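You operate a simulated robot arm through the tools that you are given. There is no shell and no other tool. Be economical: measure what you need, move in short steps, check, and stop when the job is done.

The job below is to be done with a simulated two-armed robot. You get a single attempt, and the scene is never put back.

## Task
Put the cup in the deep drawer and wipe off the dark smudge.
Fine: shut the drawer; use the yellow pad and lay it back. Set down upright: measuring cup. What is to be rubbed or washed off counts as gone when no trace of it is left.

The check looks at the end state, three seconds after you hand in, the way a careful person would. Anything else that was tipped, shoved, dropped, spilled or broken makes it a failure.

## Robot
Two 7-joint arms with two-finger parallel grippers on one trunk, on a base that drives. Base frame: it is fixed to the floor where the robot stands at the start and does not move with it; the origin is under the middle of the robot, x ahead of it, y to its left, z up; the surface under the hand at the start is at about z = 935. Readings come in mm, degrees, newtons and seconds.
The left shoulder is at the start at [41, 173, 1313], the right one opposite. With the tool pointing down near the work surface each hand reaches from about 100 to 660 mm from the robot's upright axis, wherever it stands, measured 20 degrees to its own side. Places, roughly: dark smudge [500, 0, 900]; deep drawer [0, -500, 800]; inside of the deep drawer [0, -500, 800]. Payload 3.6 kg a hand.
Tool frame (each hand has its own): the origin (TCP) lies between the finger pads and is the grasp point; the fingertips stand 30 mm ahead of it; z points along the fingers, y is the line along which they close. Largest opening 110 mm; finger width 20, thickness 10; the body of the gripper, 48 by 112 mm, starts 55 mm behind the TCP.
Orientation is that of the tool frame in the base frame, as a unit quaternion [w, x, y, z]. With the fingers straight down and closing along the base's y, the tool's x points along the base's -x, its y along +y and its z along -z.

## Interface
- The arms move only by the tool send_rows. It takes "left_motion", "right_motion" or both (then of equal length, played together; a hand with none holds still); each is one flat list of numbers, 7 for each row, row after row: the turn, a rotation vector about the base's x, y, z in units of 5 degrees (1.0 is 5 degrees), then the shift along the base's x, y, z in units of 25 mm (1.0 is 25 mm), then the opening, from 0 (shut) to 1 (fully open). In form: [ax, ay, az, x, y, z, fingers, ax, ay, az, x, y, z, fingers, ...]. A call has 1 to 12 rows; each row shifts and turns the commanded pose from where the row before left it. A call with a number of a shift or a turn outside -1 to 1 is refused whole. A row lasts 0.2 s, in which the tool goes at most 50 mm and 8.6 degrees; a call with a longer step from one row to the next is refused whole, and so is a gripper value outside its range. Where a pose cannot be reached the arm comes as near as it can. A force on the tool above 40 N (or 10 N above the force at the start of the call, whichever is more), or a blocked arm, ends the call early, and 0.2 s more pass. Each finger travels about 153 mm/s and halts on what it meets, pressing with about 36 N; the grip force reading is that of the motor and also rises with nothing between the fingers. The clock runs only during rows and for 0.2 s after the last one: add rows that do not move to give the fingers time. It gives the time, the measured TCP pose, the force on the tool (base axes), the opening and the grip force at its end, in the units of the frame above (readings bear some noise), with the torque about the TCP (base axes, N m) and any sound that the robot's microphone picked up.
- Cameras (640 x 400 px; columns grow to the right, rows downward): "scene" is now at [82.7, -54.2, 1460.7]; the picture's right is [-0.77, -0.63, 0.00], its down [-0.52, 0.63, -0.58] and it looks along [0.37, -0.45, -0.82] (base axes); focal length 214 px, centre (320, 200). "left" rides on the left gripper at [72, -17, -103] in its tool frame; the picture's right is [0.23, 0.97, 0.00], its down [-0.76, 0.18, -0.62] and it looks along [-0.61, 0.14, 0.78] (tool axes); focal length 222 px, centre (320, 200). "right" rides on the right gripper at [72, 17, -103] in its tool frame; the picture's right is [-0.23, 0.97, 0.00], its down [-0.76, -0.18, -0.62] and it looks along [-0.61, -0.14, 0.78] (tool axes); focal length 222 px, centre (320, 200).
- snapshot(camera): a new picture of that camera. The clock stands still meanwhile.
- move_column(by): slides the trunk up (or, below 0, down) by that many mm; the arms and the scene camera ride with it, the base frame stays. It gives what a move gives, with no picture.
- base_move(legs): drives the robot by 1 to 6 legs, each [ahead, left, turn to the left] in mm, mm and degrees, along the robot's own axes; the way and the turn of a leg run together, so that a leg with both is an arc; at most 1500 mm and 180 degrees a leg. The arms and the cameras ride along, it lands a little off, and it stops where it bumps. It gives what a move gives.
- aim_head(pan, tilt): turns the head with the scene camera to pan (to the left, within 86 degrees either way) and tilt (down, from -29 to 69), counted from straight ahead of the robot. It gives what a move gives.
- pixel_to_xyz(camera, pixels): for up to 12 pixels [column, row] of the newest picture of that camera ("zoom" is the newest enlarged one), the place [x, y, z] in the base frame of the surface seen there, good to about 3 mm. The clock stands still meanwhile.
- inspect(camera, box): a new picture of the part [left, top, right, bottom] of that camera's present view, enlarged. The clock stands still meanwhile.
- job_done(): hands the job in; it is judged then, once.

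Work in short steps. Measure before you move; look again where a grasp or a placing could have gone wrong, and mend it. You have 80 turns and 62 pictures in all, those below and enlarged ones among them. Open the grippers and draw the arms clear of the work before you hand the job in, unless the task says otherwise; then end with one line.

The tools are called as a command line: name --argument value ..., lists and objects as JSON in quotes. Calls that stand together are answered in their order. send_rows: Moves the arms, as the interface text tells. Its arguments: {"type":"object","properties":{"left_motion":{"type":"array","items":{"type":"number"}},"right_motion":{"type":"array","items":{"type":"number"}}},"required":[]} The other tools are called the same way: move_column (by) slides the trunk up or down; base_move (legs) drives the base; aim_head (pan, tilt) turns the head that bears the scene camera; snapshot (camera) takes a picture; pixel_to_xyz (camera, pixels) gives the place of the surface under pixels of a picture; inspect (camera, box) takes an enlarged picture of a part of a camera's view; job_done () hands the job in.

At the start:

```text
time_s: 0.0
left_position: [347.1, -30.7, 1235.3]
left_orientation: [0.0, 0.0, 1.0, 0.001]
left_force: [-0.5, -0.6, 0.4]
left_moment: [-0.02, 0.01, 0.01]
left_finger_gap: 110.0
left_grasp_force: 0.1
right_position: [291.5, -357.0, 1223.1]
right_orientation: [0.0, 0.0, 1.0, 0.0]
right_force: [0.1, -0.5, -0.8]
right_moment: [0.03, 0.0, -0.01]
right_finger_gap: 109.8
right_grasp_force: 0.0
trunk travel left (down, up): [-427.0, 336.0]
robot x, y, heading: [-2.1, 1.4, 0.1]
head pan, tilt: [-50.6, 54.6]
```

scene: 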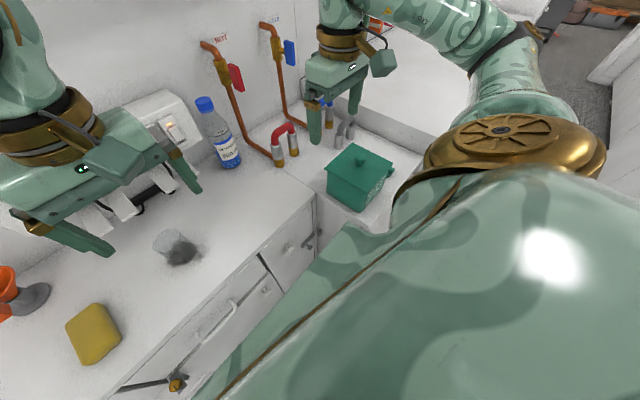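
right: 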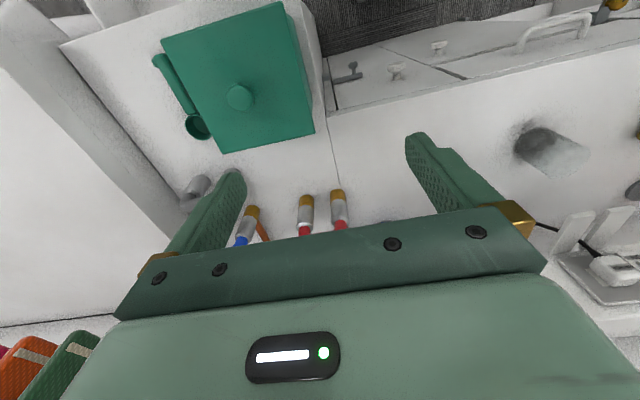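
left: 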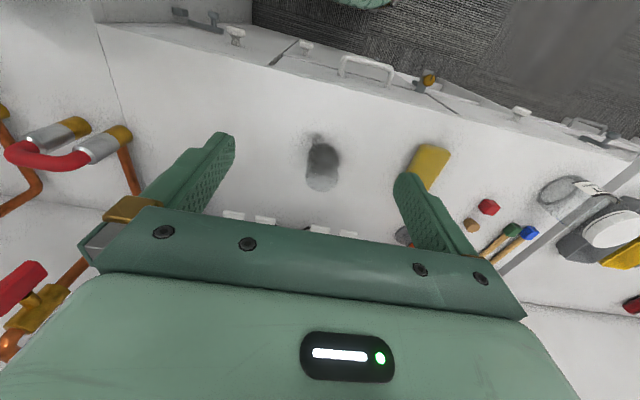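

The scene picture shows a glassy cup at about (170,243) near the dark smudge at (182,252), and the yellow pad at (93,333). I enlarge the view and measure some places.

inspect --camera "scene" --box '[60, 200, 340, 400]'

inspect --camera "left" --box '[220, 0, 640, 260]'

pixel_to_xyz --camera "scene" --pixels '[[165, 235], [185, 255], [93, 333], [250, 220], [216, 315], [290, 245], [265, 290], [175, 383], [318, 232], [355, 170]]'

pixel_to_xyz --camera "left" --pixels '[[325, 158], [322, 182], [315, 138], [430, 165], [365, 65], [428, 80], [235, 35], [305, 48], [520, 112], [590, 130], [180, 12], [215, 18]]'

```text
2.00 times, centred on (200, 300) of scene
```

zoom: 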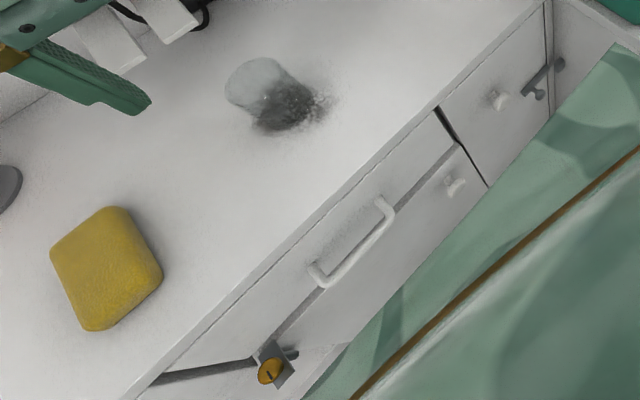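

```text
1.52 times, centred on (430, 130) of left
```

zoom: 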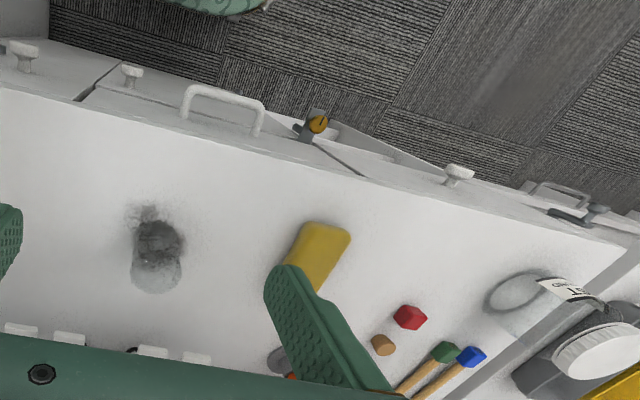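

```text
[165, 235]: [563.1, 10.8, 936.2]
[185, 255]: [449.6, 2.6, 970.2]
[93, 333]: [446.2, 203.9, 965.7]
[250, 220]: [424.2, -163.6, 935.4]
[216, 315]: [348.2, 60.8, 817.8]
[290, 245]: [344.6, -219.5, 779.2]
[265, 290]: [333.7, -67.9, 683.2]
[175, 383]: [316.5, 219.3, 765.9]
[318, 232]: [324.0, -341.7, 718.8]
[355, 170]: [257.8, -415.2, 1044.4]
```

```text
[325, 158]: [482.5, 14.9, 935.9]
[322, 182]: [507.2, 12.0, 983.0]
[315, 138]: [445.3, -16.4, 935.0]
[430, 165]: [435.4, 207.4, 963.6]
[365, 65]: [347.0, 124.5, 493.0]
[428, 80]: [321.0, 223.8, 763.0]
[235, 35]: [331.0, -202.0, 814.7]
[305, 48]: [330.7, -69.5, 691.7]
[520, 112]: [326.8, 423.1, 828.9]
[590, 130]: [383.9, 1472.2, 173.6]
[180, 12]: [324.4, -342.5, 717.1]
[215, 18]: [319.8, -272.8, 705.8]
```

The counter has several drawer fronts, and the deep drawer should be at the robot's right. I look around with the head: to the right, then ahead and left.

aim_head --pan -86 --tilt 50

snapshot --camera "scene"

aim_head --pan 15 --tilt 45

snapshot --camera "scene"

```text
time_s: 1.0
left_position: [347.1, -31.2, 1235.8]
left_orientation: [0.0, 0.0, 1.0, 0.0]
left_force: [-0.1, 0.3, -0.8]
left_moment: [-0.05, -0.04, 0.04]
left_finger_gap: 110.1
left_grasp_force: 0.2
right_position: [291.7, -357.0, 1222.4]
right_orientation: [-0.001, 0.0, 1.0, 0.001]
right_force: [-0.8, 0.1, 0.2]
right_moment: [0.0, 0.03, 0.0]
right_finger_gap: 110.2
right_grasp_force: 0.0
trunk travel left (down, up): [-427.0, 336.0]
robot x, y, heading: [1.8, -2.2, -0.0]
head pan, tilt: [-85.9, 50.0]
```

```text
56 pictures are left
```

scene: 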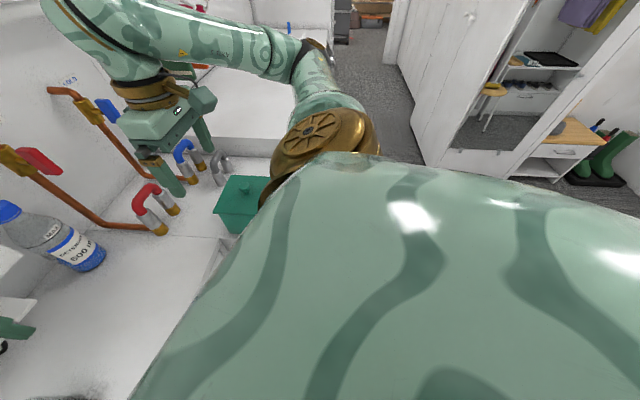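

```text
time_s: 2.8
left_position: [347.4, -30.5, 1234.3]
left_orientation: [0.0, 0.0, 1.0, -0.001]
left_force: [-0.2, -0.2, 0.3]
left_moment: [-0.01, 0.0, -0.03]
left_finger_gap: 110.1
left_grasp_force: 0.0
right_position: [291.3, -356.8, 1222.6]
right_orientation: [0.0, 0.0, 1.0, 0.0]
right_force: [0.1, -0.1, -0.2]
right_moment: [-0.02, 0.01, 0.01]
right_finger_gap: 109.9
right_grasp_force: 0.2
trunk travel left (down, up): [-427.0, 336.0]
robot x, y, heading: [-1.2, 1.1, -0.0]
head pan, tilt: [15.0, 45.0]
```

```text
55 pictures are left
```

scene: 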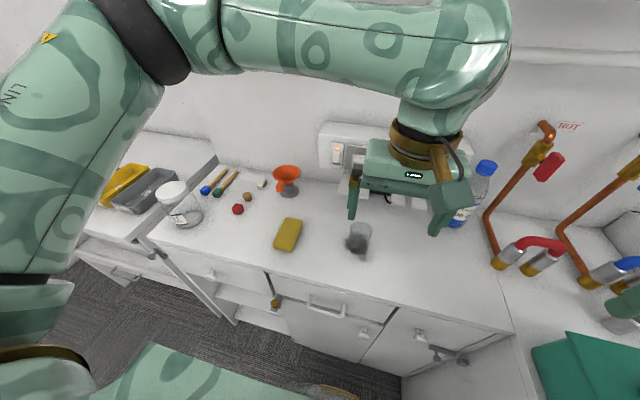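

The cup stands next to the smudge on the counter at y≈0, and the right-hand cabinet front is hidden by my own arm. I look left and behind before driving back.

aim_head --pan 86 --tilt 25

snapshot --camera "scene"

aim_head --pan -86 --tilt 15

snapshot --camera "scene"

```text
time_s: 4.2
left_position: [347.1, -30.0, 1236.1]
left_orientation: [0.0, 0.0, 1.0, 0.0]
left_force: [0.1, -0.9, 0.5]
left_moment: [-0.01, -0.01, -0.03]
left_finger_gap: 110.0
left_grasp_force: 0.1
right_position: [292.8, -357.5, 1222.2]
right_orientation: [0.001, 0.0, 1.0, 0.001]
right_force: [0.2, 0.4, 0.5]
right_moment: [0.03, -0.01, -0.01]
right_finger_gap: 110.0
right_grasp_force: 0.1
trunk travel left (down, up): [-427.0, 336.0]
robot x, y, heading: [-3.2, -3.7, 0.2]
head pan, tilt: [85.9, 25.0]
```

```text
54 pictures are left
```

scene: 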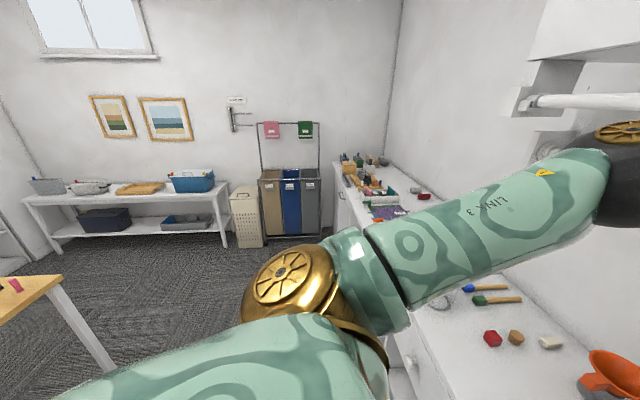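

```text
time_s: 6.8
left_position: [346.7, -30.9, 1236.6]
left_orientation: [0.0, -0.001, 1.0, 0.0]
left_force: [0.0, 0.1, 0.2]
left_moment: [-0.03, -0.02, 0.0]
left_finger_gap: 110.1
left_grasp_force: 0.1
right_position: [292.4, -357.3, 1224.2]
right_orientation: [0.0, 0.0, 1.0, -0.001]
right_force: [0.3, 0.4, 0.4]
right_moment: [0.01, 0.02, 0.02]
right_finger_gap: 110.3
right_grasp_force: 0.0
trunk travel left (down, up): [-427.0, 336.0]
robot x, y, heading: [1.4, 1.8, 0.1]
head pan, tilt: [-85.9, 15.0]
```

```text
53 pictures are left
```

scene: 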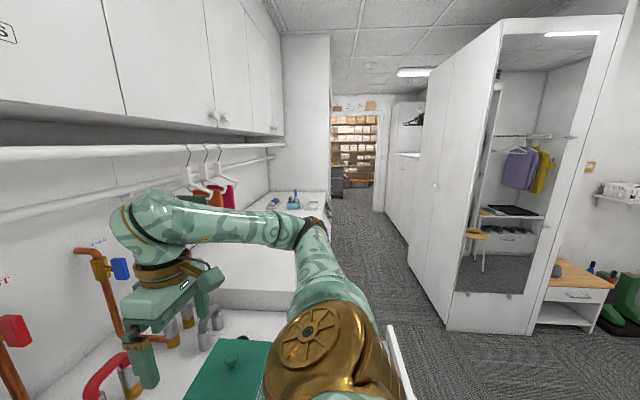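

Behind is free carpet for about 900 mm. I back off 400 mm and turn 45 degrees right to see the right-hand cabinet front.

base_move --legs '[[-400, 100, 0], [0, 0, -45]]'

aim_head --pan -5 --tilt 45

snapshot --camera "scene"

```text
time_s: 11.4
left_position: [-177.1, -169.7, 1235.4]
left_orientation: [0.0, 0.384, 0.923, 0.0]
left_force: [-0.1, -0.2, -0.5]
left_moment: [-0.02, 0.0, -0.01]
left_finger_gap: 110.1
left_grasp_force: 0.1
right_position: [-445.5, -359.3, 1223.6]
right_orientation: [0.0, 0.384, 0.923, 0.0]
right_force: [-1.6, -0.5, 0.4]
right_moment: [0.01, -0.01, 0.01]
right_finger_gap: 110.0
right_grasp_force: 0.1
trunk travel left (down, up): [-427.0, 336.0]
robot x, y, heading: [-397.7, 103.2, -45.1]
head pan, tilt: [-85.9, 15.0]
```

```text
time_s: 13.0
left_position: [-175.5, -169.1, 1236.9]
left_orientation: [0.0, 0.384, 0.923, 0.001]
left_force: [-0.3, -0.2, 0.6]
left_moment: [0.0, 0.0, 0.01]
left_finger_gap: 110.1
left_grasp_force: 0.1
right_position: [-445.9, -359.3, 1223.7]
right_orientation: [0.0, 0.385, 0.923, 0.0]
right_force: [-0.5, 0.5, 0.9]
right_moment: [0.03, 0.01, -0.02]
right_finger_gap: 110.2
right_grasp_force: 0.0
trunk travel left (down, up): [-427.0, 336.0]
robot x, y, heading: [-398.1, 95.3, -45.3]
head pan, tilt: [-5.0, 45.0]
```

```text
52 pictures are left
```

scene: 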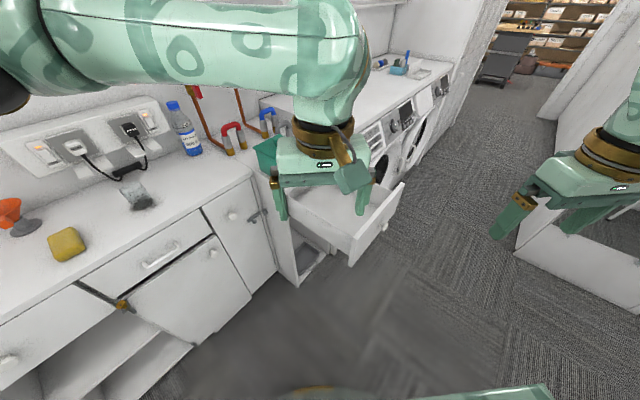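

An open drawer is visible at (355,220), under the left hand. I zoom in and measure.

inspect --camera "scene" --box '[240, 130, 440, 290]'

pixel_to_xyz --camera "scene" --pixels '[[403, 184], [351, 260], [350, 235], [292, 205], [386, 228], [330, 210], [300, 285], [290, 225], [345, 215], [310, 255], [375, 230], [330, 195]]'

snapshot --camera "left"

```text
2.50 times, centred on (340, 210) of scene
```

zoom: 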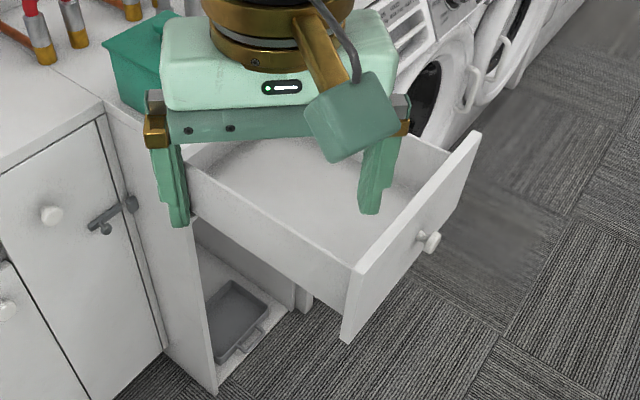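

```text
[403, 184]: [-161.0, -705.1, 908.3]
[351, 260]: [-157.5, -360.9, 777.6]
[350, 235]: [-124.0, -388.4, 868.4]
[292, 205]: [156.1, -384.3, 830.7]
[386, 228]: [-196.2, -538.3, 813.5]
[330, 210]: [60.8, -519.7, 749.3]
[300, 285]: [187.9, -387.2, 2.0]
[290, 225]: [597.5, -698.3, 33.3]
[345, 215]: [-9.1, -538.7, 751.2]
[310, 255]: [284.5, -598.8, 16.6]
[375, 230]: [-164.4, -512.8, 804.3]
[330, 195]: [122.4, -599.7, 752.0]
```

```text
50 pictures are left
```

left: 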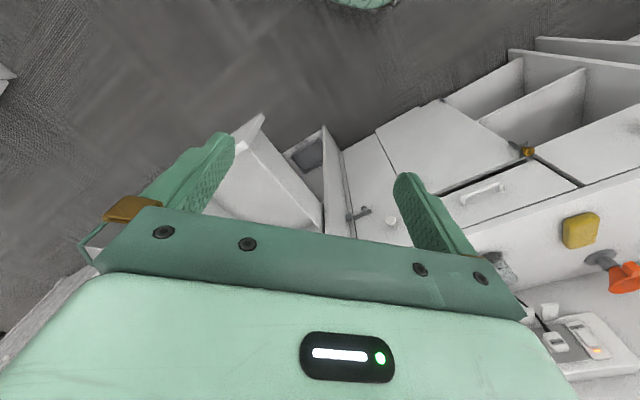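

The open drawer (floor z≈750, x −145..190, y −390..−700) matches the described deep drawer. Now I inspect the cup, smudge and pad from here.

inspect --camera "scene" --box '[30, 150, 210, 270]'

pixel_to_xyz --camera "scene" --pixels '[[132, 185], [140, 195], [142, 205], [67, 245], [120, 190], [144, 188], [150, 207], [60, 255]]'

```text
3.33 times, centred on (120, 210) of scene
```

zoom: 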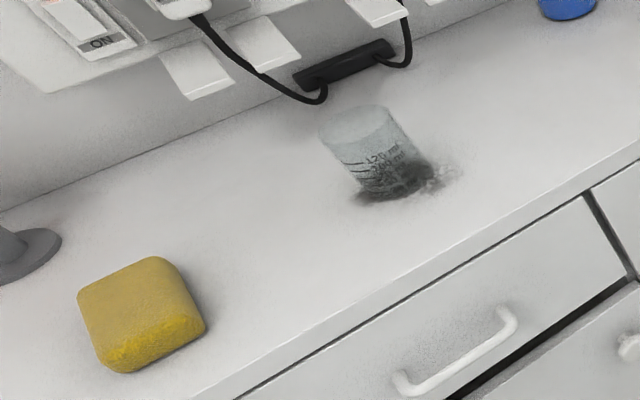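

```text
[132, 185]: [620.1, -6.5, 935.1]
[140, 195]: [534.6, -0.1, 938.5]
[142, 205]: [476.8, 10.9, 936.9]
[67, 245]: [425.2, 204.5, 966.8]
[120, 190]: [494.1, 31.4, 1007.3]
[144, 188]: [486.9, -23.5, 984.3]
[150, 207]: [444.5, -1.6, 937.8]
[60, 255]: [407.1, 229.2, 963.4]
```

The cup by the smudge is a graduated measuring cup, standing on the smudge. I drive back to the starting place to pick it with the right hand.

base_move --legs '[[0, 0, 45], [380, -100, 0]]'

aim_head --pan 10 --tilt 55

snapshot --camera "scene"

inspect --camera "left" --box '[240, 100, 480, 250]'

```text
time_s: 17.5
left_position: [333.0, -31.7, 1235.9]
left_orientation: [0.0, 0.0, 1.0, 0.0]
left_force: [0.6, -0.2, -0.4]
left_moment: [-0.01, -0.02, 0.0]
left_finger_gap: 110.2
left_grasp_force: 0.1
right_position: [276.8, -357.2, 1222.1]
right_orientation: [0.0, 0.0, 1.0, 0.0]
right_force: [0.6, 0.0, 0.1]
right_moment: [-0.02, 0.0, 0.0]
right_finger_gap: 110.1
right_grasp_force: 0.0
trunk travel left (down, up): [-427.0, 336.0]
robot x, y, heading: [-15.1, -2.0, -0.1]
head pan, tilt: [-5.0, 45.0]
```

```text
time_s: 18.3
left_position: [331.7, -31.1, 1235.4]
left_orientation: [0.0, 0.0, 1.0, 0.0]
left_force: [-0.1, -0.7, -0.5]
left_moment: [0.03, 0.03, 0.01]
left_finger_gap: 110.0
left_grasp_force: 0.1
right_position: [276.1, -356.8, 1224.2]
right_orientation: [0.0, 0.001, 1.0, 0.0]
right_force: [0.7, 0.6, -0.5]
right_moment: [-0.01, 0.02, 0.03]
right_finger_gap: 109.7
right_grasp_force: 0.0
trunk travel left (down, up): [-427.0, 336.0]
robot x, y, heading: [-15.5, -2.8, -0.2]
head pan, tilt: [10.0, 55.0]
```

```text
48 pictures are left
```

scene: 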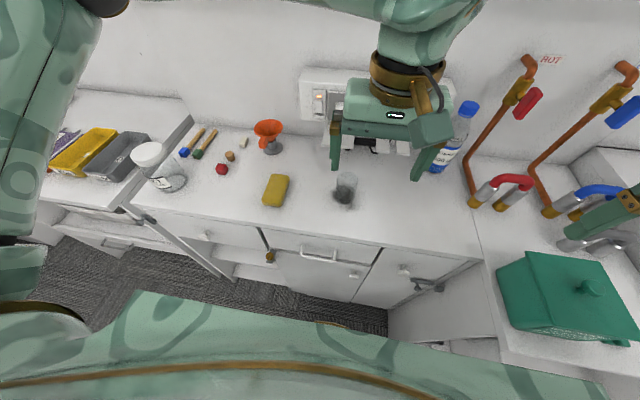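

```text
2.67 times, centred on (360, 175) of left
```

zoom: 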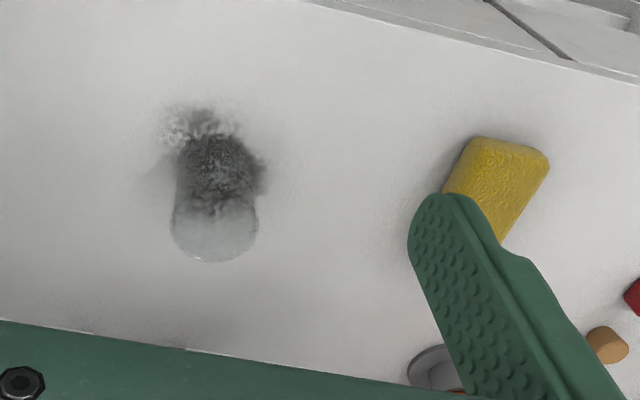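

I measure the cup rim, the smudge extent and the pad's corners in the zoomed left view.

pixel_to_xyz --camera "zoom" --pixels '[[173, 225], [257, 228], [215, 261], [205, 205], [178, 160], [255, 165], [215, 135], [200, 110], [180, 125], [150, 180], [270, 160], [495, 180]]'

pixel_to_xyz --camera "scene" --pixels '[[346, 175], [337, 185], [357, 185], [346, 207], [271, 175], [288, 177], [264, 202], [282, 206], [345, 192], [333, 195], [352, 204], [276, 190]]'

inspect --camera "scene" --box '[240, 150, 400, 250]'

```text
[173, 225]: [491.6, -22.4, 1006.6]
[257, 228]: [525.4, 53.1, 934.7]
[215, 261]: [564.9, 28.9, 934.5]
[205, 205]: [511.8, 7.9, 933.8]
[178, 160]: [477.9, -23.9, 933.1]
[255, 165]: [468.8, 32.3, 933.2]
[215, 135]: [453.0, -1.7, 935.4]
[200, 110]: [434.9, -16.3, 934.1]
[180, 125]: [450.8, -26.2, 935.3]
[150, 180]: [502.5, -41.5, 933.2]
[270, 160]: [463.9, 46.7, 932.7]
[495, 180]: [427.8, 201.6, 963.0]
```

```text
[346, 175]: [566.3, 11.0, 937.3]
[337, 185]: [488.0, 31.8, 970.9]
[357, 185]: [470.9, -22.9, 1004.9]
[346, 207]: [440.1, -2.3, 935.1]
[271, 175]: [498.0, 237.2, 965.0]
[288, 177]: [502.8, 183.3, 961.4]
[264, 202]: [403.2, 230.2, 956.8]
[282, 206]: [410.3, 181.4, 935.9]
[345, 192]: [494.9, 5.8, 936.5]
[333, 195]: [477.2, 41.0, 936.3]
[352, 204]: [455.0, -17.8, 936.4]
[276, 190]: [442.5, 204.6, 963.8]
```

```text
4.00 times, centred on (320, 200) of scene
```

zoom: 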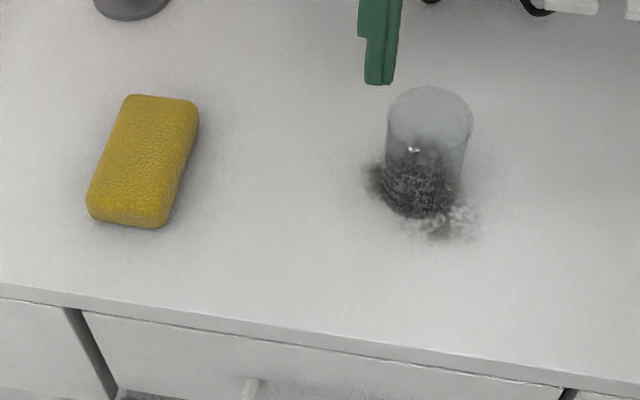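

Cup: centre ≈ (485, 4), top z≈1010, radius ≈28; pad centre ≈ (452, 206), top 965. I swing both hands to the left at height, so that the right one comes near the cup and the left clears it.

send_rows --left_motion '[0, 0, 0, 0.2, 1, 0, 1, 0, 0, 0, 0.2, 1, 0, 1, 0, 0, 0, 0.2, 1, 0, 1, 0, 0, 0, 0.2, 1, 0, 1, 0, 0, 0, 0.2, 1, 0, 1, 0, 0, 0, 0.2, 1, 0, 1, 0, 0, 0, 0.2, 1, 0, 1, 0, 0, 0, 0.2, 1, 0, 1, 0, 0, 0, 0.2, 1, 0, 1, 0, 0, 0, 0.2, 1, 0, 1, 0, 0, 0, 0.2, 1, 0, 1, 0, 0, 0, 0.2, 1, 0, 1]' --right_motion '[0, 0, 0, 0.7, 1, 0, 1, 0, 0, 0, 0.7, 1, 0, 1, 0, 0, 0, 0.7, 1, 0, 1, 0, 0, 0, 0.7, 1, 0, 1, 0, 0, 0, 0.7, 1, 0, 1, 0, 0, 0, 0.7, 1, 0, 1, 0, 0, 0, 0.7, 1, 0, 1, 0, 0, 0, 0.7, 1, 0, 1, 0, 0, 0, 0.7, 1, 0, 1, 0, 0, 0, 0.7, 1, 0, 1, 0, 0, 0, 0.7, 1, 0, 1, 0, 0, 0, 0.7, 1, 0, 1]'

snapshot --camera "scene"

```text
time_s: 20.9
left_position: [393.3, 271.4, 1233.1]
left_orientation: [0.0, 0.0, 1.0, -0.001]
left_force: [1.3, 1.3, 0.0]
left_moment: [0.0, 0.02, -0.05]
left_finger_gap: 110.0
left_grasp_force: 0.0
right_position: [485.4, -54.6, 1223.7]
right_orientation: [-0.001, 0.002, 1.0, -0.001]
right_force: [1.3, 0.5, 0.1]
right_moment: [-0.02, 0.02, 0.0]
right_finger_gap: 110.1
right_grasp_force: 0.0
trunk travel left (down, up): [-427.0, 336.0]
robot x, y, heading: [-16.6, -3.4, -0.0]
head pan, tilt: [10.0, 55.0]
```

```text
45 pictures are left
```

scene: 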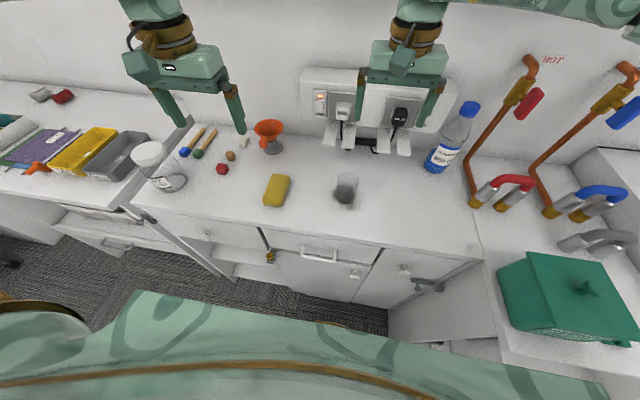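

Both are clear. The right hand goes over the cup and down to z≈1060, tips still above the rim, then I check.

send_rows --right_motion '[0, 0, 0, 0, 0.78, -0.8, 1, 0, 0, 0, 0, 0.78, -0.8, 1, 0, 0, 0, 0, 0.78, -0.8, 1, 0, 0, 0, 0, 0, -0.8, 1, 0, 0, 0, 0, 0, -0.8, 1, 0, 0, 0, 0, 0, -0.8, 1, 0, 0, 0, 0, 0, -0.8, 1, 0, 0, 0, 0, 0, -0.8, 1]'

snapshot --camera "right"

inspect --camera "scene" --box '[240, 100, 440, 225]'

```text
time_s: 22.7
left_position: [391.6, 268.4, 1235.7]
left_orientation: [0.0, 0.0, 1.0, 0.0]
left_force: [0.0, -0.6, -0.7]
left_moment: [-0.01, -0.01, -0.01]
left_finger_gap: 109.9
left_grasp_force: 0.1
right_position: [487.6, 2.0, 1063.0]
right_orientation: [0.0, 0.0, 1.0, 0.0]
right_force: [-0.3, -0.4, -0.9]
right_moment: [-0.01, 0.03, -0.01]
right_finger_gap: 110.1
right_grasp_force: 0.1
trunk travel left (down, up): [-427.0, 336.0]
robot x, y, heading: [-15.0, 0.3, -0.0]
head pan, tilt: [10.0, 55.0]
```

```text
44 pictures are left
```

right: 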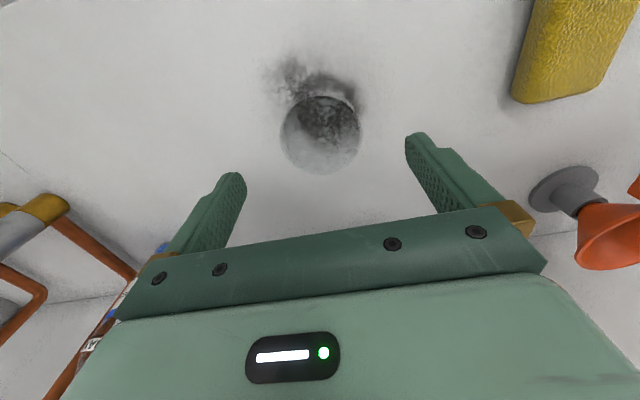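

```text
3.20 times, centred on (340, 162) of scene
```

zoom: 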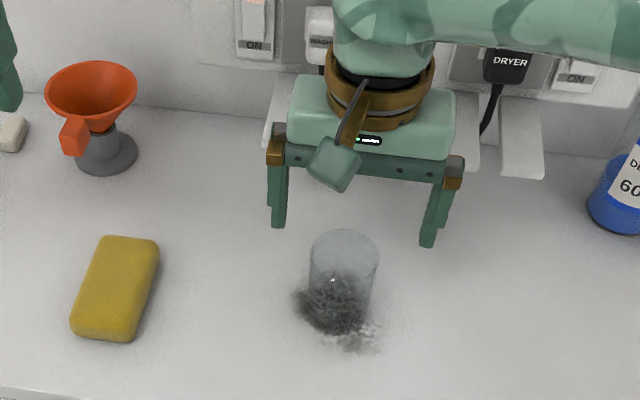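

From the right picture the rim circle is centred at (320,133), i.e. cup centre ≈ (477, 5). I shift by −10, +3 mm and descend to z≈985.

send_rows --right_motion '[0, 0, 0, -0.4, 0.12, -0.1, 1, 0, 0, 0, 0, 0, -0.7, 1, 0, 0, 0, 0, 0, -0.7, 1, 0, 0, 0, 0, 0, -0.7, 1, 0, 0, 0, 0, 0, -0.7, 1, 0, 0, 0, 0, 0, -0.2, 1]'

snapshot --camera "right"

```text
time_s: 24.1
left_position: [391.0, 268.0, 1234.3]
left_orientation: [-0.001, 0.0, 1.0, -0.001]
left_force: [0.7, 0.3, 0.3]
left_moment: [-0.02, -0.04, 0.01]
left_finger_gap: 110.1
left_grasp_force: 0.2
right_position: [476.2, 4.2, 985.3]
right_orientation: [0.0, 0.001, 1.0, 0.0]
right_force: [0.7, 0.6, -0.4]
right_moment: [-0.03, 0.01, 0.04]
right_finger_gap: 109.9
right_grasp_force: 0.0
trunk travel left (down, up): [-427.0, 336.0]
robot x, y, heading: [-15.5, -0.5, 0.1]
head pan, tilt: [10.0, 55.0]
```

```text
42 pictures are left
```

right: 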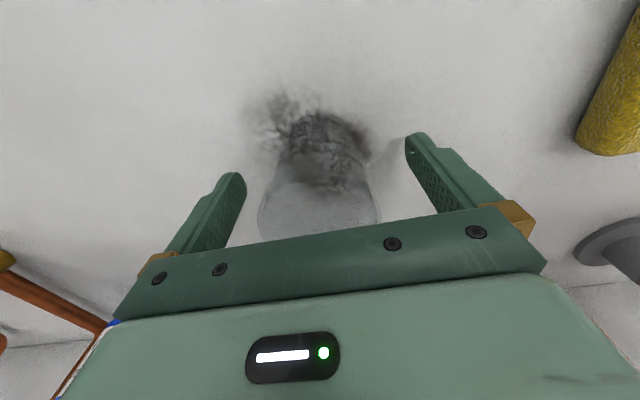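

The cup stands between the fingers. I close on it and hold for the grip to settle.

send_rows --right_motion '[0, 0, 0, 0, 0, 0, 0.8, 0, 0, 0, 0, 0, 0, 0.65, 0, 0, 0, 0, 0, 0, 0.5, 0, 0, 0, 0, 0, 0, 0.4, 0, 0, 0, 0, 0, 0, 0.3, 0, 0, 0, 0, 0, 0, 0.3, 0, 0, 0, 0, 0, 0, 0.3]'

snapshot --camera "right"

```text
time_s: 25.7
left_position: [393.4, 268.6, 1234.9]
left_orientation: [-0.001, 0.0, 1.0, 0.0]
left_force: [0.4, 0.2, 0.3]
left_moment: [-0.01, 0.05, 0.0]
left_finger_gap: 110.2
left_grasp_force: 0.0
right_position: [475.9, 3.4, 985.6]
right_orientation: [0.001, 0.001, 1.0, 0.0]
right_force: [-0.5, -0.4, 1.0]
right_moment: [-0.01, 0.0, 0.03]
right_finger_gap: 58.6
right_grasp_force: 35.8
trunk travel left (down, up): [-427.0, 336.0]
robot x, y, heading: [-11.4, -2.4, 0.1]
head pan, tilt: [10.0, 55.0]
```

```text
41 pictures are left
```

right: 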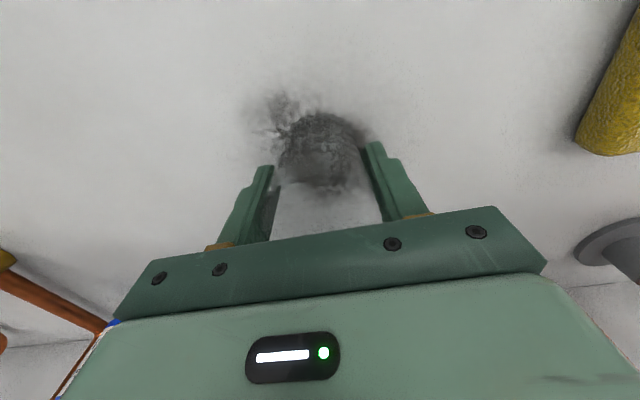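

Gripped at 58.6 mm with 36 N. I lift straight up 200 mm and draw back.

send_rows --right_motion '[0, 0, 0, 0, 0, 0.5, 0.3, 0, 0, 0, 0, 0, 0.8, 0.3, 0, 0, 0, 0, 0, 1, 0.3, 0, 0, 0, 0, 0, 1, 0.3, 0, 0, 0, 0, 0, 1, 0.3, 0, 0, 0, 0, 0, 1, 0.3, 0, 0, 0, 0, 0, 1, 0.3, 0, 0, 0, 0, 0, 1, 0.3, 0, 0, 0, -0.5, -0.5, 1, 0.3, 0, 0, 0, -0.8, -0.8, 0, 0.3, 0, 0, 0, -0.8, -0.8, 0, 0.3, 0, 0, 0, -0.8, -0.8, 0, 0.3]'

snapshot --camera "scene"

```text
time_s: 28.3
left_position: [391.5, 269.3, 1236.1]
left_orientation: [-0.001, 0.0, 1.0, 0.001]
left_force: [0.2, 0.5, 0.8]
left_moment: [0.01, -0.01, 0.02]
left_finger_gap: 110.1
left_grasp_force: 0.0
right_position: [404.5, -68.7, 1193.5]
right_orientation: [0.0, 0.001, 1.0, 0.001]
right_force: [0.3, 0.3, -0.9]
right_moment: [0.02, -0.01, -0.01]
right_finger_gap: 58.6
right_grasp_force: 36.4
trunk travel left (down, up): [-427.0, 336.0]
robot x, y, heading: [-14.3, -1.5, 0.2]
head pan, tilt: [10.0, 55.0]
```

```text
40 pictures are left
```

scene: 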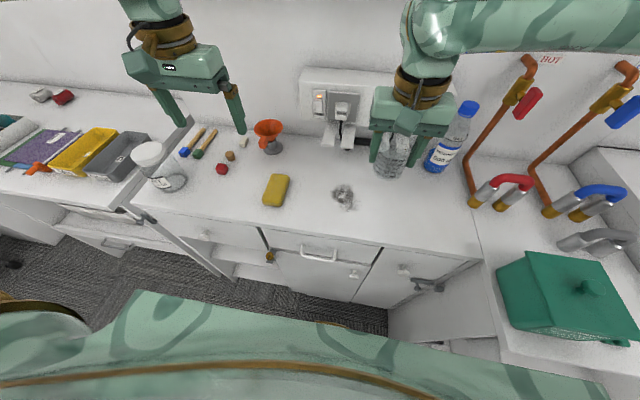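

The cup is held and the smudge is now in full view. I move the right hand aside to y≈−270 and zoom on smudge and pad, to wipe while I am here.

send_rows --right_motion '[0, 0, 0, -0.5, -1, 0, 0.3, 0, 0, 0, -0.5, -1, 0, 0.3, 0, 0, 0, -0.5, -1, 0, 0.3, 0, 0, 0, -0.5, -1, 0, 0.3, 0, 0, 0, -0.5, -1, 0, 0.3, 0, 0, 0, -0.5, -1, 0, 0.3, 0, 0, 0, 0, -1, 0, 0.3, 0, 0, 0, 0, -1, 0, 0.3, 0, 0, 0, 0, -1, 0, 0.3]'

inspect --camera "scene" --box '[248, 155, 392, 245]'

pixel_to_xyz --camera "zoom" --pixels '[[110, 85], [175, 95], [70, 205], [140, 225], [115, 150], [420, 135], [390, 160], [460, 160], [430, 215], [420, 175], [375, 135], [470, 200]]'

```text
time_s: 30.3
left_position: [390.7, 268.2, 1235.0]
left_orientation: [-0.001, 0.0, 1.0, 0.002]
left_force: [0.5, -0.4, 0.0]
left_moment: [0.05, -0.02, -0.01]
left_finger_gap: 110.0
left_grasp_force: 0.0
right_position: [328.7, -294.4, 1192.6]
right_orientation: [0.0, 0.001, 1.0, 0.0]
right_force: [-0.6, 0.3, -0.5]
right_moment: [0.0, 0.01, 0.0]
right_finger_gap: 58.4
right_grasp_force: 36.5
trunk travel left (down, up): [-427.0, 336.0]
robot x, y, heading: [-13.5, 2.4, -0.1]
head pan, tilt: [10.0, 55.0]
```

```text
4.44 times, centred on (320, 200) of scene
```

zoom: 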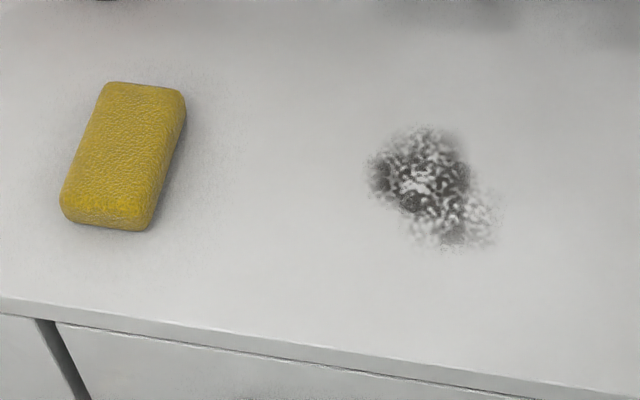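

```text
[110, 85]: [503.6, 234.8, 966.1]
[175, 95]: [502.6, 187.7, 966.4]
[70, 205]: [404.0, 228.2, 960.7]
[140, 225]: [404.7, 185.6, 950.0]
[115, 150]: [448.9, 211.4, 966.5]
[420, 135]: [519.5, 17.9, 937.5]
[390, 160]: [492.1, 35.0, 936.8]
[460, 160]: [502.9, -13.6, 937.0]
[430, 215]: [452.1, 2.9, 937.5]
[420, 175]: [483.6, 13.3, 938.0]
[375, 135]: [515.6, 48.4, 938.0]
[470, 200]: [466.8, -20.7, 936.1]
```

Pad: about 105×50 mm along x, centre (453, 208), top 966. Smudge: x 430–525, y −40..50. I bring the left hand above the pad at z≈1040.

send_rows --left_motion '[0, 0, 0, 0.83, -0.8, -0.9, 1, 0, 0, 0, 0.83, -0.8, -0.9, 1, 0, 0, 0, 0.83, -0.8, -0.9, 1, 0, 0, 0, 0, 0, -1, 1, 0, 0, 0, 0, 0, -1, 1, 0, 0, 0, 0, 0, -1, 1, 0, 0, 0, 0, 0, -1, 1, 0, 0, 0, 0, 0, -1, 1, 0, 0, 0, 0, 0, 0, 1]'

snapshot --camera "left"

```text
time_s: 32.3
left_position: [454.3, 210.0, 1042.2]
left_orientation: [0.0, -0.001, 1.0, 0.0]
left_force: [0.4, 0.3, -0.1]
left_moment: [0.01, 0.0, 0.03]
left_finger_gap: 109.8
left_grasp_force: 0.0
right_position: [329.8, -293.9, 1192.3]
right_orientation: [0.0, 0.001, 1.0, 0.0]
right_force: [-0.2, -0.4, -0.3]
right_moment: [0.02, 0.03, -0.01]
right_finger_gap: 58.5
right_grasp_force: 35.9
trunk travel left (down, up): [-427.0, 336.0]
robot x, y, heading: [-13.1, 0.8, -0.2]
head pan, tilt: [10.0, 55.0]
```

```text
38 pictures are left
```

left: 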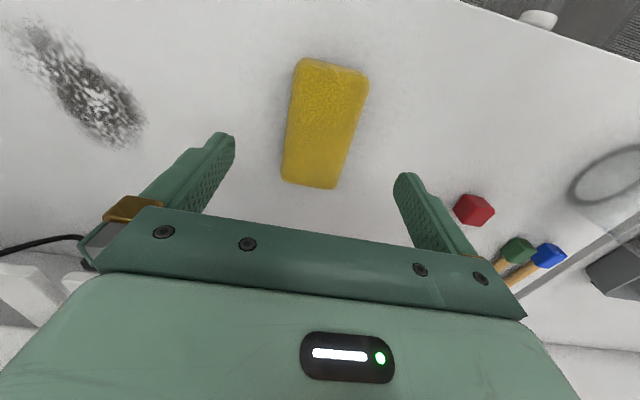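

I measure the pad's corners in this near view.

pixel_to_xyz --camera "left" --pixels '[[303, 65], [362, 77], [288, 178], [333, 182], [293, 120], [351, 130], [322, 122], [65, 80], [130, 135], [20, 30], [100, 75], [60, 100]]'

```text
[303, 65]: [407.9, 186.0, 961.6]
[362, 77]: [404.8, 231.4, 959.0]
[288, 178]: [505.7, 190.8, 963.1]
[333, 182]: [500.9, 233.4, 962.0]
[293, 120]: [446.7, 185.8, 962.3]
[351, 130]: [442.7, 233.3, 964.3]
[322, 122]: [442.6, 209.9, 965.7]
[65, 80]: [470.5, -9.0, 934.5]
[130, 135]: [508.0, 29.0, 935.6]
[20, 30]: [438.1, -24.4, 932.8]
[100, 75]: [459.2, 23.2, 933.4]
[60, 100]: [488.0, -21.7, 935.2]
```

Pad is centred at (455, 210), well under the hand. I descend to z≈972 (tips 7 mm above the counter) and close.

send_rows --left_motion '[0, 0, 0, 0, 0, -0.8, 1, 0, 0, 0, 0, 0, -0.8, 1, 0, 0, 0, 0, 0, -0.8, 1, 0, 0, 0, 0, 0, -0.4, 1, 0, 0, 0, 0, 0, 0, 0.8, 0, 0, 0, 0, 0, 0, 0.6, 0, 0, 0, 0, 0, 0, 0.45, 0, 0, 0, 0, 0, 0, 0.35, 0, 0, 0, 0, 0, 0, 0.3, 0, 0, 0, 0, 0, 0, 0.3]'

snapshot --camera "left"

```text
time_s: 34.5
left_position: [454.0, 208.7, 972.3]
left_orientation: [-0.001, 0.0, 1.0, 0.0]
left_force: [0.7, 0.2, 0.8]
left_moment: [-0.03, 0.0, 0.03]
left_finger_gap: 58.9
left_grasp_force: 36.1
right_position: [329.6, -294.3, 1192.0]
right_orientation: [0.001, 0.0, 1.0, -0.001]
right_force: [-0.1, -1.0, -0.2]
right_moment: [0.0, -0.01, 0.0]
right_finger_gap: 58.5
right_grasp_force: 35.8
trunk travel left (down, up): [-427.0, 336.0]
robot x, y, heading: [-16.6, 0.8, -0.3]
head pan, tilt: [10.0, 55.0]
```

```text
37 pictures are left
```

left: 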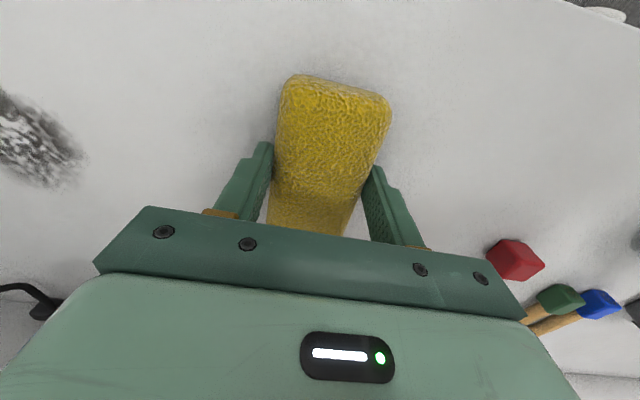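

Pad gripped. I lift it 30 mm, carry it to y≈80 beside the smudge, and set it down lightly.

send_rows --left_motion '[0, 0, 0, 0, 0, 0.6, 0.3, 0, 0, 0, 0, 0, 0.6, 0.3, 0, 0, 0, 0.1, -0.9, 0, 0.3, 0, 0, 0, 0.1, -0.9, 0, 0.3, 0, 0, 0, 0.1, -0.9, 0, 0.3, 0, 0, 0, 0, -0.9, 0, 0.3, 0, 0, 0, 0, -0.9, 0, 0.3, 0, 0, 0, 0, -0.7, 0, 0.3, 0, 0, 0, 0, 0, -0.6, 0.3, 0, 0, 0, 0, 0, -0.5, 0.3, 0, 0, 0, 0, 0, -0.1, 0.3]'

inspect --camera "scene" --box '[240, 120, 400, 220]'

```text
time_s: 36.9
left_position: [461.9, 79.2, 973.1]
left_orientation: [-0.001, 0.0, 1.0, 0.0]
left_force: [-0.3, 0.2, 0.0]
left_moment: [0.0, 0.0, 0.02]
left_finger_gap: 58.5
left_grasp_force: 36.4
right_position: [328.8, -294.5, 1192.2]
right_orientation: [0.0, 0.001, 1.0, 0.0]
right_force: [0.5, -0.5, 0.1]
right_moment: [0.02, 0.03, 0.01]
right_finger_gap: 58.4
right_grasp_force: 36.0
trunk travel left (down, up): [-427.0, 336.0]
robot x, y, heading: [-16.5, 3.5, -0.0]
head pan, tilt: [10.0, 55.0]
```

```text
4.00 times, centred on (320, 170) of scene
```

zoom: 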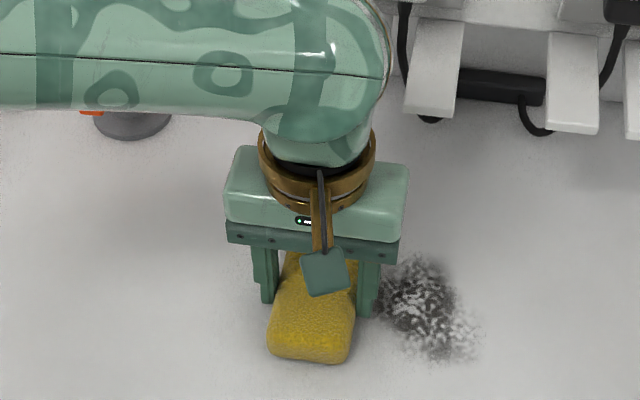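

The pad is beside the smudge. I press down by small steps until the force rises.

send_rows --left_motion '[0, 0, 0, 0, 0, -0.06, 0.3, 0, 0, 0, 0, 0, -0.06, 0.3, 0, 0, 0, 0, 0, 0, 0.3]'

```text
time_s: 37.7
left_position: [462.5, 78.9, 971.6]
left_orientation: [0.002, -0.001, 1.0, -0.001]
left_force: [2.1, 3.3, 22.8]
left_moment: [0.22, 0.55, 0.02]
left_finger_gap: 58.9
left_grasp_force: 35.5
right_position: [327.5, -293.9, 1193.2]
right_orientation: [0.0, 0.001, 1.0, 0.0]
right_force: [-0.3, -0.2, -0.8]
right_moment: [0.02, -0.01, -0.02]
right_finger_gap: 58.3
right_grasp_force: 36.0
trunk travel left (down, up): [-427.0, 336.0]
robot x, y, heading: [-13.1, -1.6, -0.0]
head pan, tilt: [10.0, 55.0]
```

Contact force is 23 N. I ease by half a millimetre and stroke toward −y across the smudge.

send_rows --left_motion '[0, 0, 0, 0, 0, 0.02, 0.3, 0, 0, 0, 0, -0.75, 0, 0.3, 0, 0, 0, 0, -0.75, 0, 0.3, 0, 0, 0, 0, -0.75, 0, 0.3, 0, 0, 0, 0, -0.75, 0, 0.3, 0, 0, 0, 0, -0.75, 0, 0.3, 0, 0, 0, 0, -0.75, 0, 0.3, 0, 0, 0, 0, -0.75, 0, 0.3, 0, 0, 0, 0, -0.75, 0, 0.3]'

inspect --camera "scene" --box '[280, 130, 440, 230]'

```text
time_s: 39.7
left_position: [460.7, -69.4, 972.5]
left_orientation: [0.001, 0.001, 1.0, 0.001]
left_force: [1.4, 12.7, 31.9]
left_moment: [0.49, 0.12, -0.01]
left_finger_gap: 58.6
left_grasp_force: 35.9
right_position: [325.3, -291.4, 1193.8]
right_orientation: [0.001, 0.0, 1.0, -0.002]
right_force: [-0.1, -0.1, -1.2]
right_moment: [0.04, -0.02, 0.0]
right_finger_gap: 58.3
right_grasp_force: 35.9
trunk travel left (down, up): [-427.0, 336.0]
robot x, y, heading: [-13.5, -1.3, -0.0]
head pan, tilt: [10.0, 55.0]
```

```text
4.00 times, centred on (360, 180) of scene
```

zoom: 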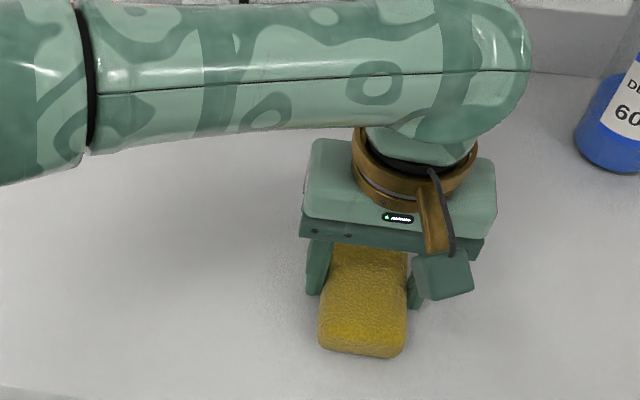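

One stroke cleared much. I ease a little, shift 30 mm forward and stroke back in +y.

send_rows --left_motion '[0, 0, 0, 0, 0, 0.02, 0.3, 0, 0, 0, 0.6, 0, 0, 0.3, 0, 0, 0, 0.7, 0, 0, 0.3, 0, 0, 0, 0, 0.75, 0, 0.3, 0, 0, 0, 0, 0.75, 0, 0.3, 0, 0, 0, 0, 0.75, 0, 0.3, 0, 0, 0, 0, 0.75, 0, 0.3, 0, 0, 0, 0, 0.75, 0, 0.3, 0, 0, 0, 0, 0.75, 0, 0.3, 0, 0, 0, 0, 0.75, 0, 0.3, 0, 0, 0, 0, 0.75, 0, 0.3, 0, 0, 0, 0, 0, 0, 0.3]'

inspect --camera "scene" --box '[280, 130, 440, 230]'

```text
time_s: 42.3
left_position: [493.5, 77.4, 971.3]
left_orientation: [0.0, 0.0, 1.0, 0.001]
left_force: [1.4, -4.4, 15.0]
left_moment: [-0.26, 0.03, -0.01]
left_finger_gap: 58.8
left_grasp_force: 36.3
right_position: [327.1, -294.1, 1193.7]
right_orientation: [0.0, 0.002, 1.0, 0.0]
right_force: [-0.5, -0.3, 0.7]
right_moment: [0.0, -0.01, 0.02]
right_finger_gap: 58.4
right_grasp_force: 36.4
trunk travel left (down, up): [-427.0, 336.0]
robot x, y, heading: [-16.0, -2.3, -0.0]
head pan, tilt: [10.0, 55.0]
```

```text
4.00 times, centred on (360, 180) of scene
```

zoom: 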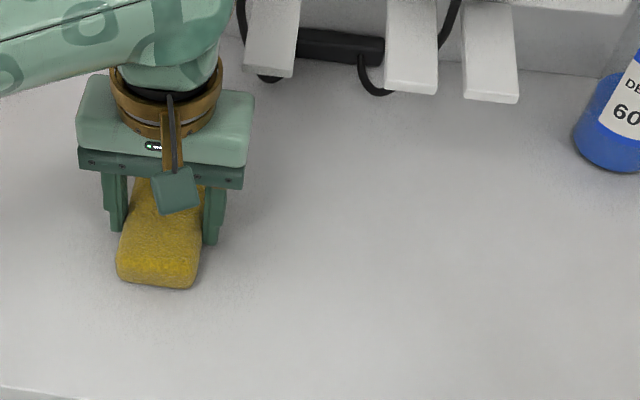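

The surface looks clean. For faint traces I make another pass at x≈450 going −y and back at x≈480.

send_rows --left_motion '[0, 0, 0, -0.9, 0, 0, 0.3, 0, 0, 0, -0.9, 0, 0, 0.3, 0, 0, 0, 0, -0.8, 0, 0.3, 0, 0, 0, 0, -0.8, 0, 0.3, 0, 0, 0, 0, -0.8, 0, 0.3, 0, 0, 0, 0, -0.8, 0, 0.3, 0, 0, 0, 0, -0.8, 0, 0.3, 0, 0, 0, 0, -0.8, 0, 0.3, 0, 0, 0, 0, -0.8, 0, 0.3]'

send_rows --left_motion '[0, 0, 0, 0.7, 0, 0.02, 0.3, 0, 0, 0, 0.5, 0, 0, 0.3, 0, 0, 0, 0, 0.8, 0, 0.3, 0, 0, 0, 0, 0.8, 0, 0.3, 0, 0, 0, 0, 0.8, 0, 0.3, 0, 0, 0, 0, 0.8, 0, 0.3, 0, 0, 0, 0, 0.8, 0, 0.3, 0, 0, 0, 0, 0.8, 0, 0.3, 0, 0, 0, 0, 0.8, 0, 0.3, 0, 0, 0, 0, 0, 0, 0.3]'

inspect --camera "scene" --box '[290, 140, 410, 230]'

```text
time_s: 44.3
left_position: [447.7, -63.2, 972.3]
left_orientation: [0.0, -0.001, 1.0, 0.0]
left_force: [0.0, 1.9, 6.5]
left_moment: [0.06, -0.01, 0.03]
left_finger_gap: 58.8
left_grasp_force: 35.5
right_position: [327.6, -294.0, 1193.8]
right_orientation: [0.0, 0.001, 1.0, 0.0]
right_force: [-0.3, -0.5, -0.1]
right_moment: [0.0, -0.01, -0.03]
right_finger_gap: 58.7
right_grasp_force: 36.0
trunk travel left (down, up): [-427.0, 336.0]
robot x, y, heading: [-16.5, -1.9, -0.3]
head pan, tilt: [10.0, 55.0]
```

```text
time_s: 46.5
left_position: [478.9, 79.8, 971.4]
left_orientation: [0.0, 0.0, 1.0, 0.0]
left_force: [0.3, -0.2, 0.3]
left_moment: [0.02, 0.04, -0.01]
left_finger_gap: 58.6
left_grasp_force: 36.4
right_position: [328.8, -293.5, 1192.9]
right_orientation: [0.0, 0.001, 1.0, 0.001]
right_force: [-0.3, 0.5, -1.4]
right_moment: [0.01, -0.02, -0.02]
right_finger_gap: 58.5
right_grasp_force: 36.1
trunk travel left (down, up): [-427.0, 336.0]
robot x, y, heading: [-14.7, 3.2, -0.1]
head pan, tilt: [10.0, 55.0]
```

```text
4.44 times, centred on (350, 185) of scene
```

zoom: 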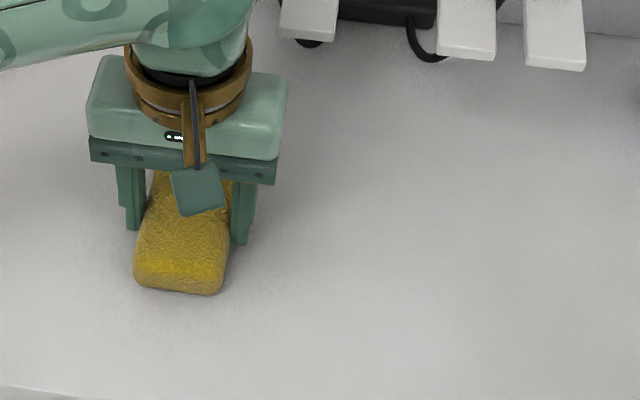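

No trace left. I lift the pad, carry it back to (454, 209) and lower it to z≈974.

send_rows --left_motion '[0, 0, 0, 0, 0, 0.6, 0.3, 0, 0, 0, 0, 0, 0.4, 0.3, 0, 0, 0, -0.2, 0.86, 0, 0.3, 0, 0, 0, -0.2, 0.86, 0, 0.3, 0, 0, 0, -0.2, 0.86, 0, 0.3, 0, 0, 0, -0.2, 0.86, 0, 0.3, 0, 0, 0, -0.2, 0.86, 0, 0.3, 0, 0, 0, 0, 0.86, 0, 0.3, 0, 0, 0, 0, 0, 0, 0.3, 0, 0, 0, 0, 0, -0.6, 0.3, 0, 0, 0, 0, 0, -0.34, 0.3, 0, 0, 0, 0, 0, 0, 0.3]'

```text
time_s: 49.1
left_position: [453.7, 208.1, 972.7]
left_orientation: [0.0, 0.001, 1.0, 0.0]
left_force: [-0.1, 0.1, -0.8]
left_moment: [0.01, -0.02, -0.01]
left_finger_gap: 58.7
left_grasp_force: 35.9
right_position: [328.7, -294.9, 1192.5]
right_orientation: [0.0, 0.001, 1.0, 0.001]
right_force: [-0.2, 0.1, -0.2]
right_moment: [0.02, 0.02, 0.0]
right_finger_gap: 58.3
right_grasp_force: 36.0
trunk travel left (down, up): [-427.0, 336.0]
robot x, y, heading: [-13.9, -2.2, -0.0]
head pan, tilt: [10.0, 55.0]
```

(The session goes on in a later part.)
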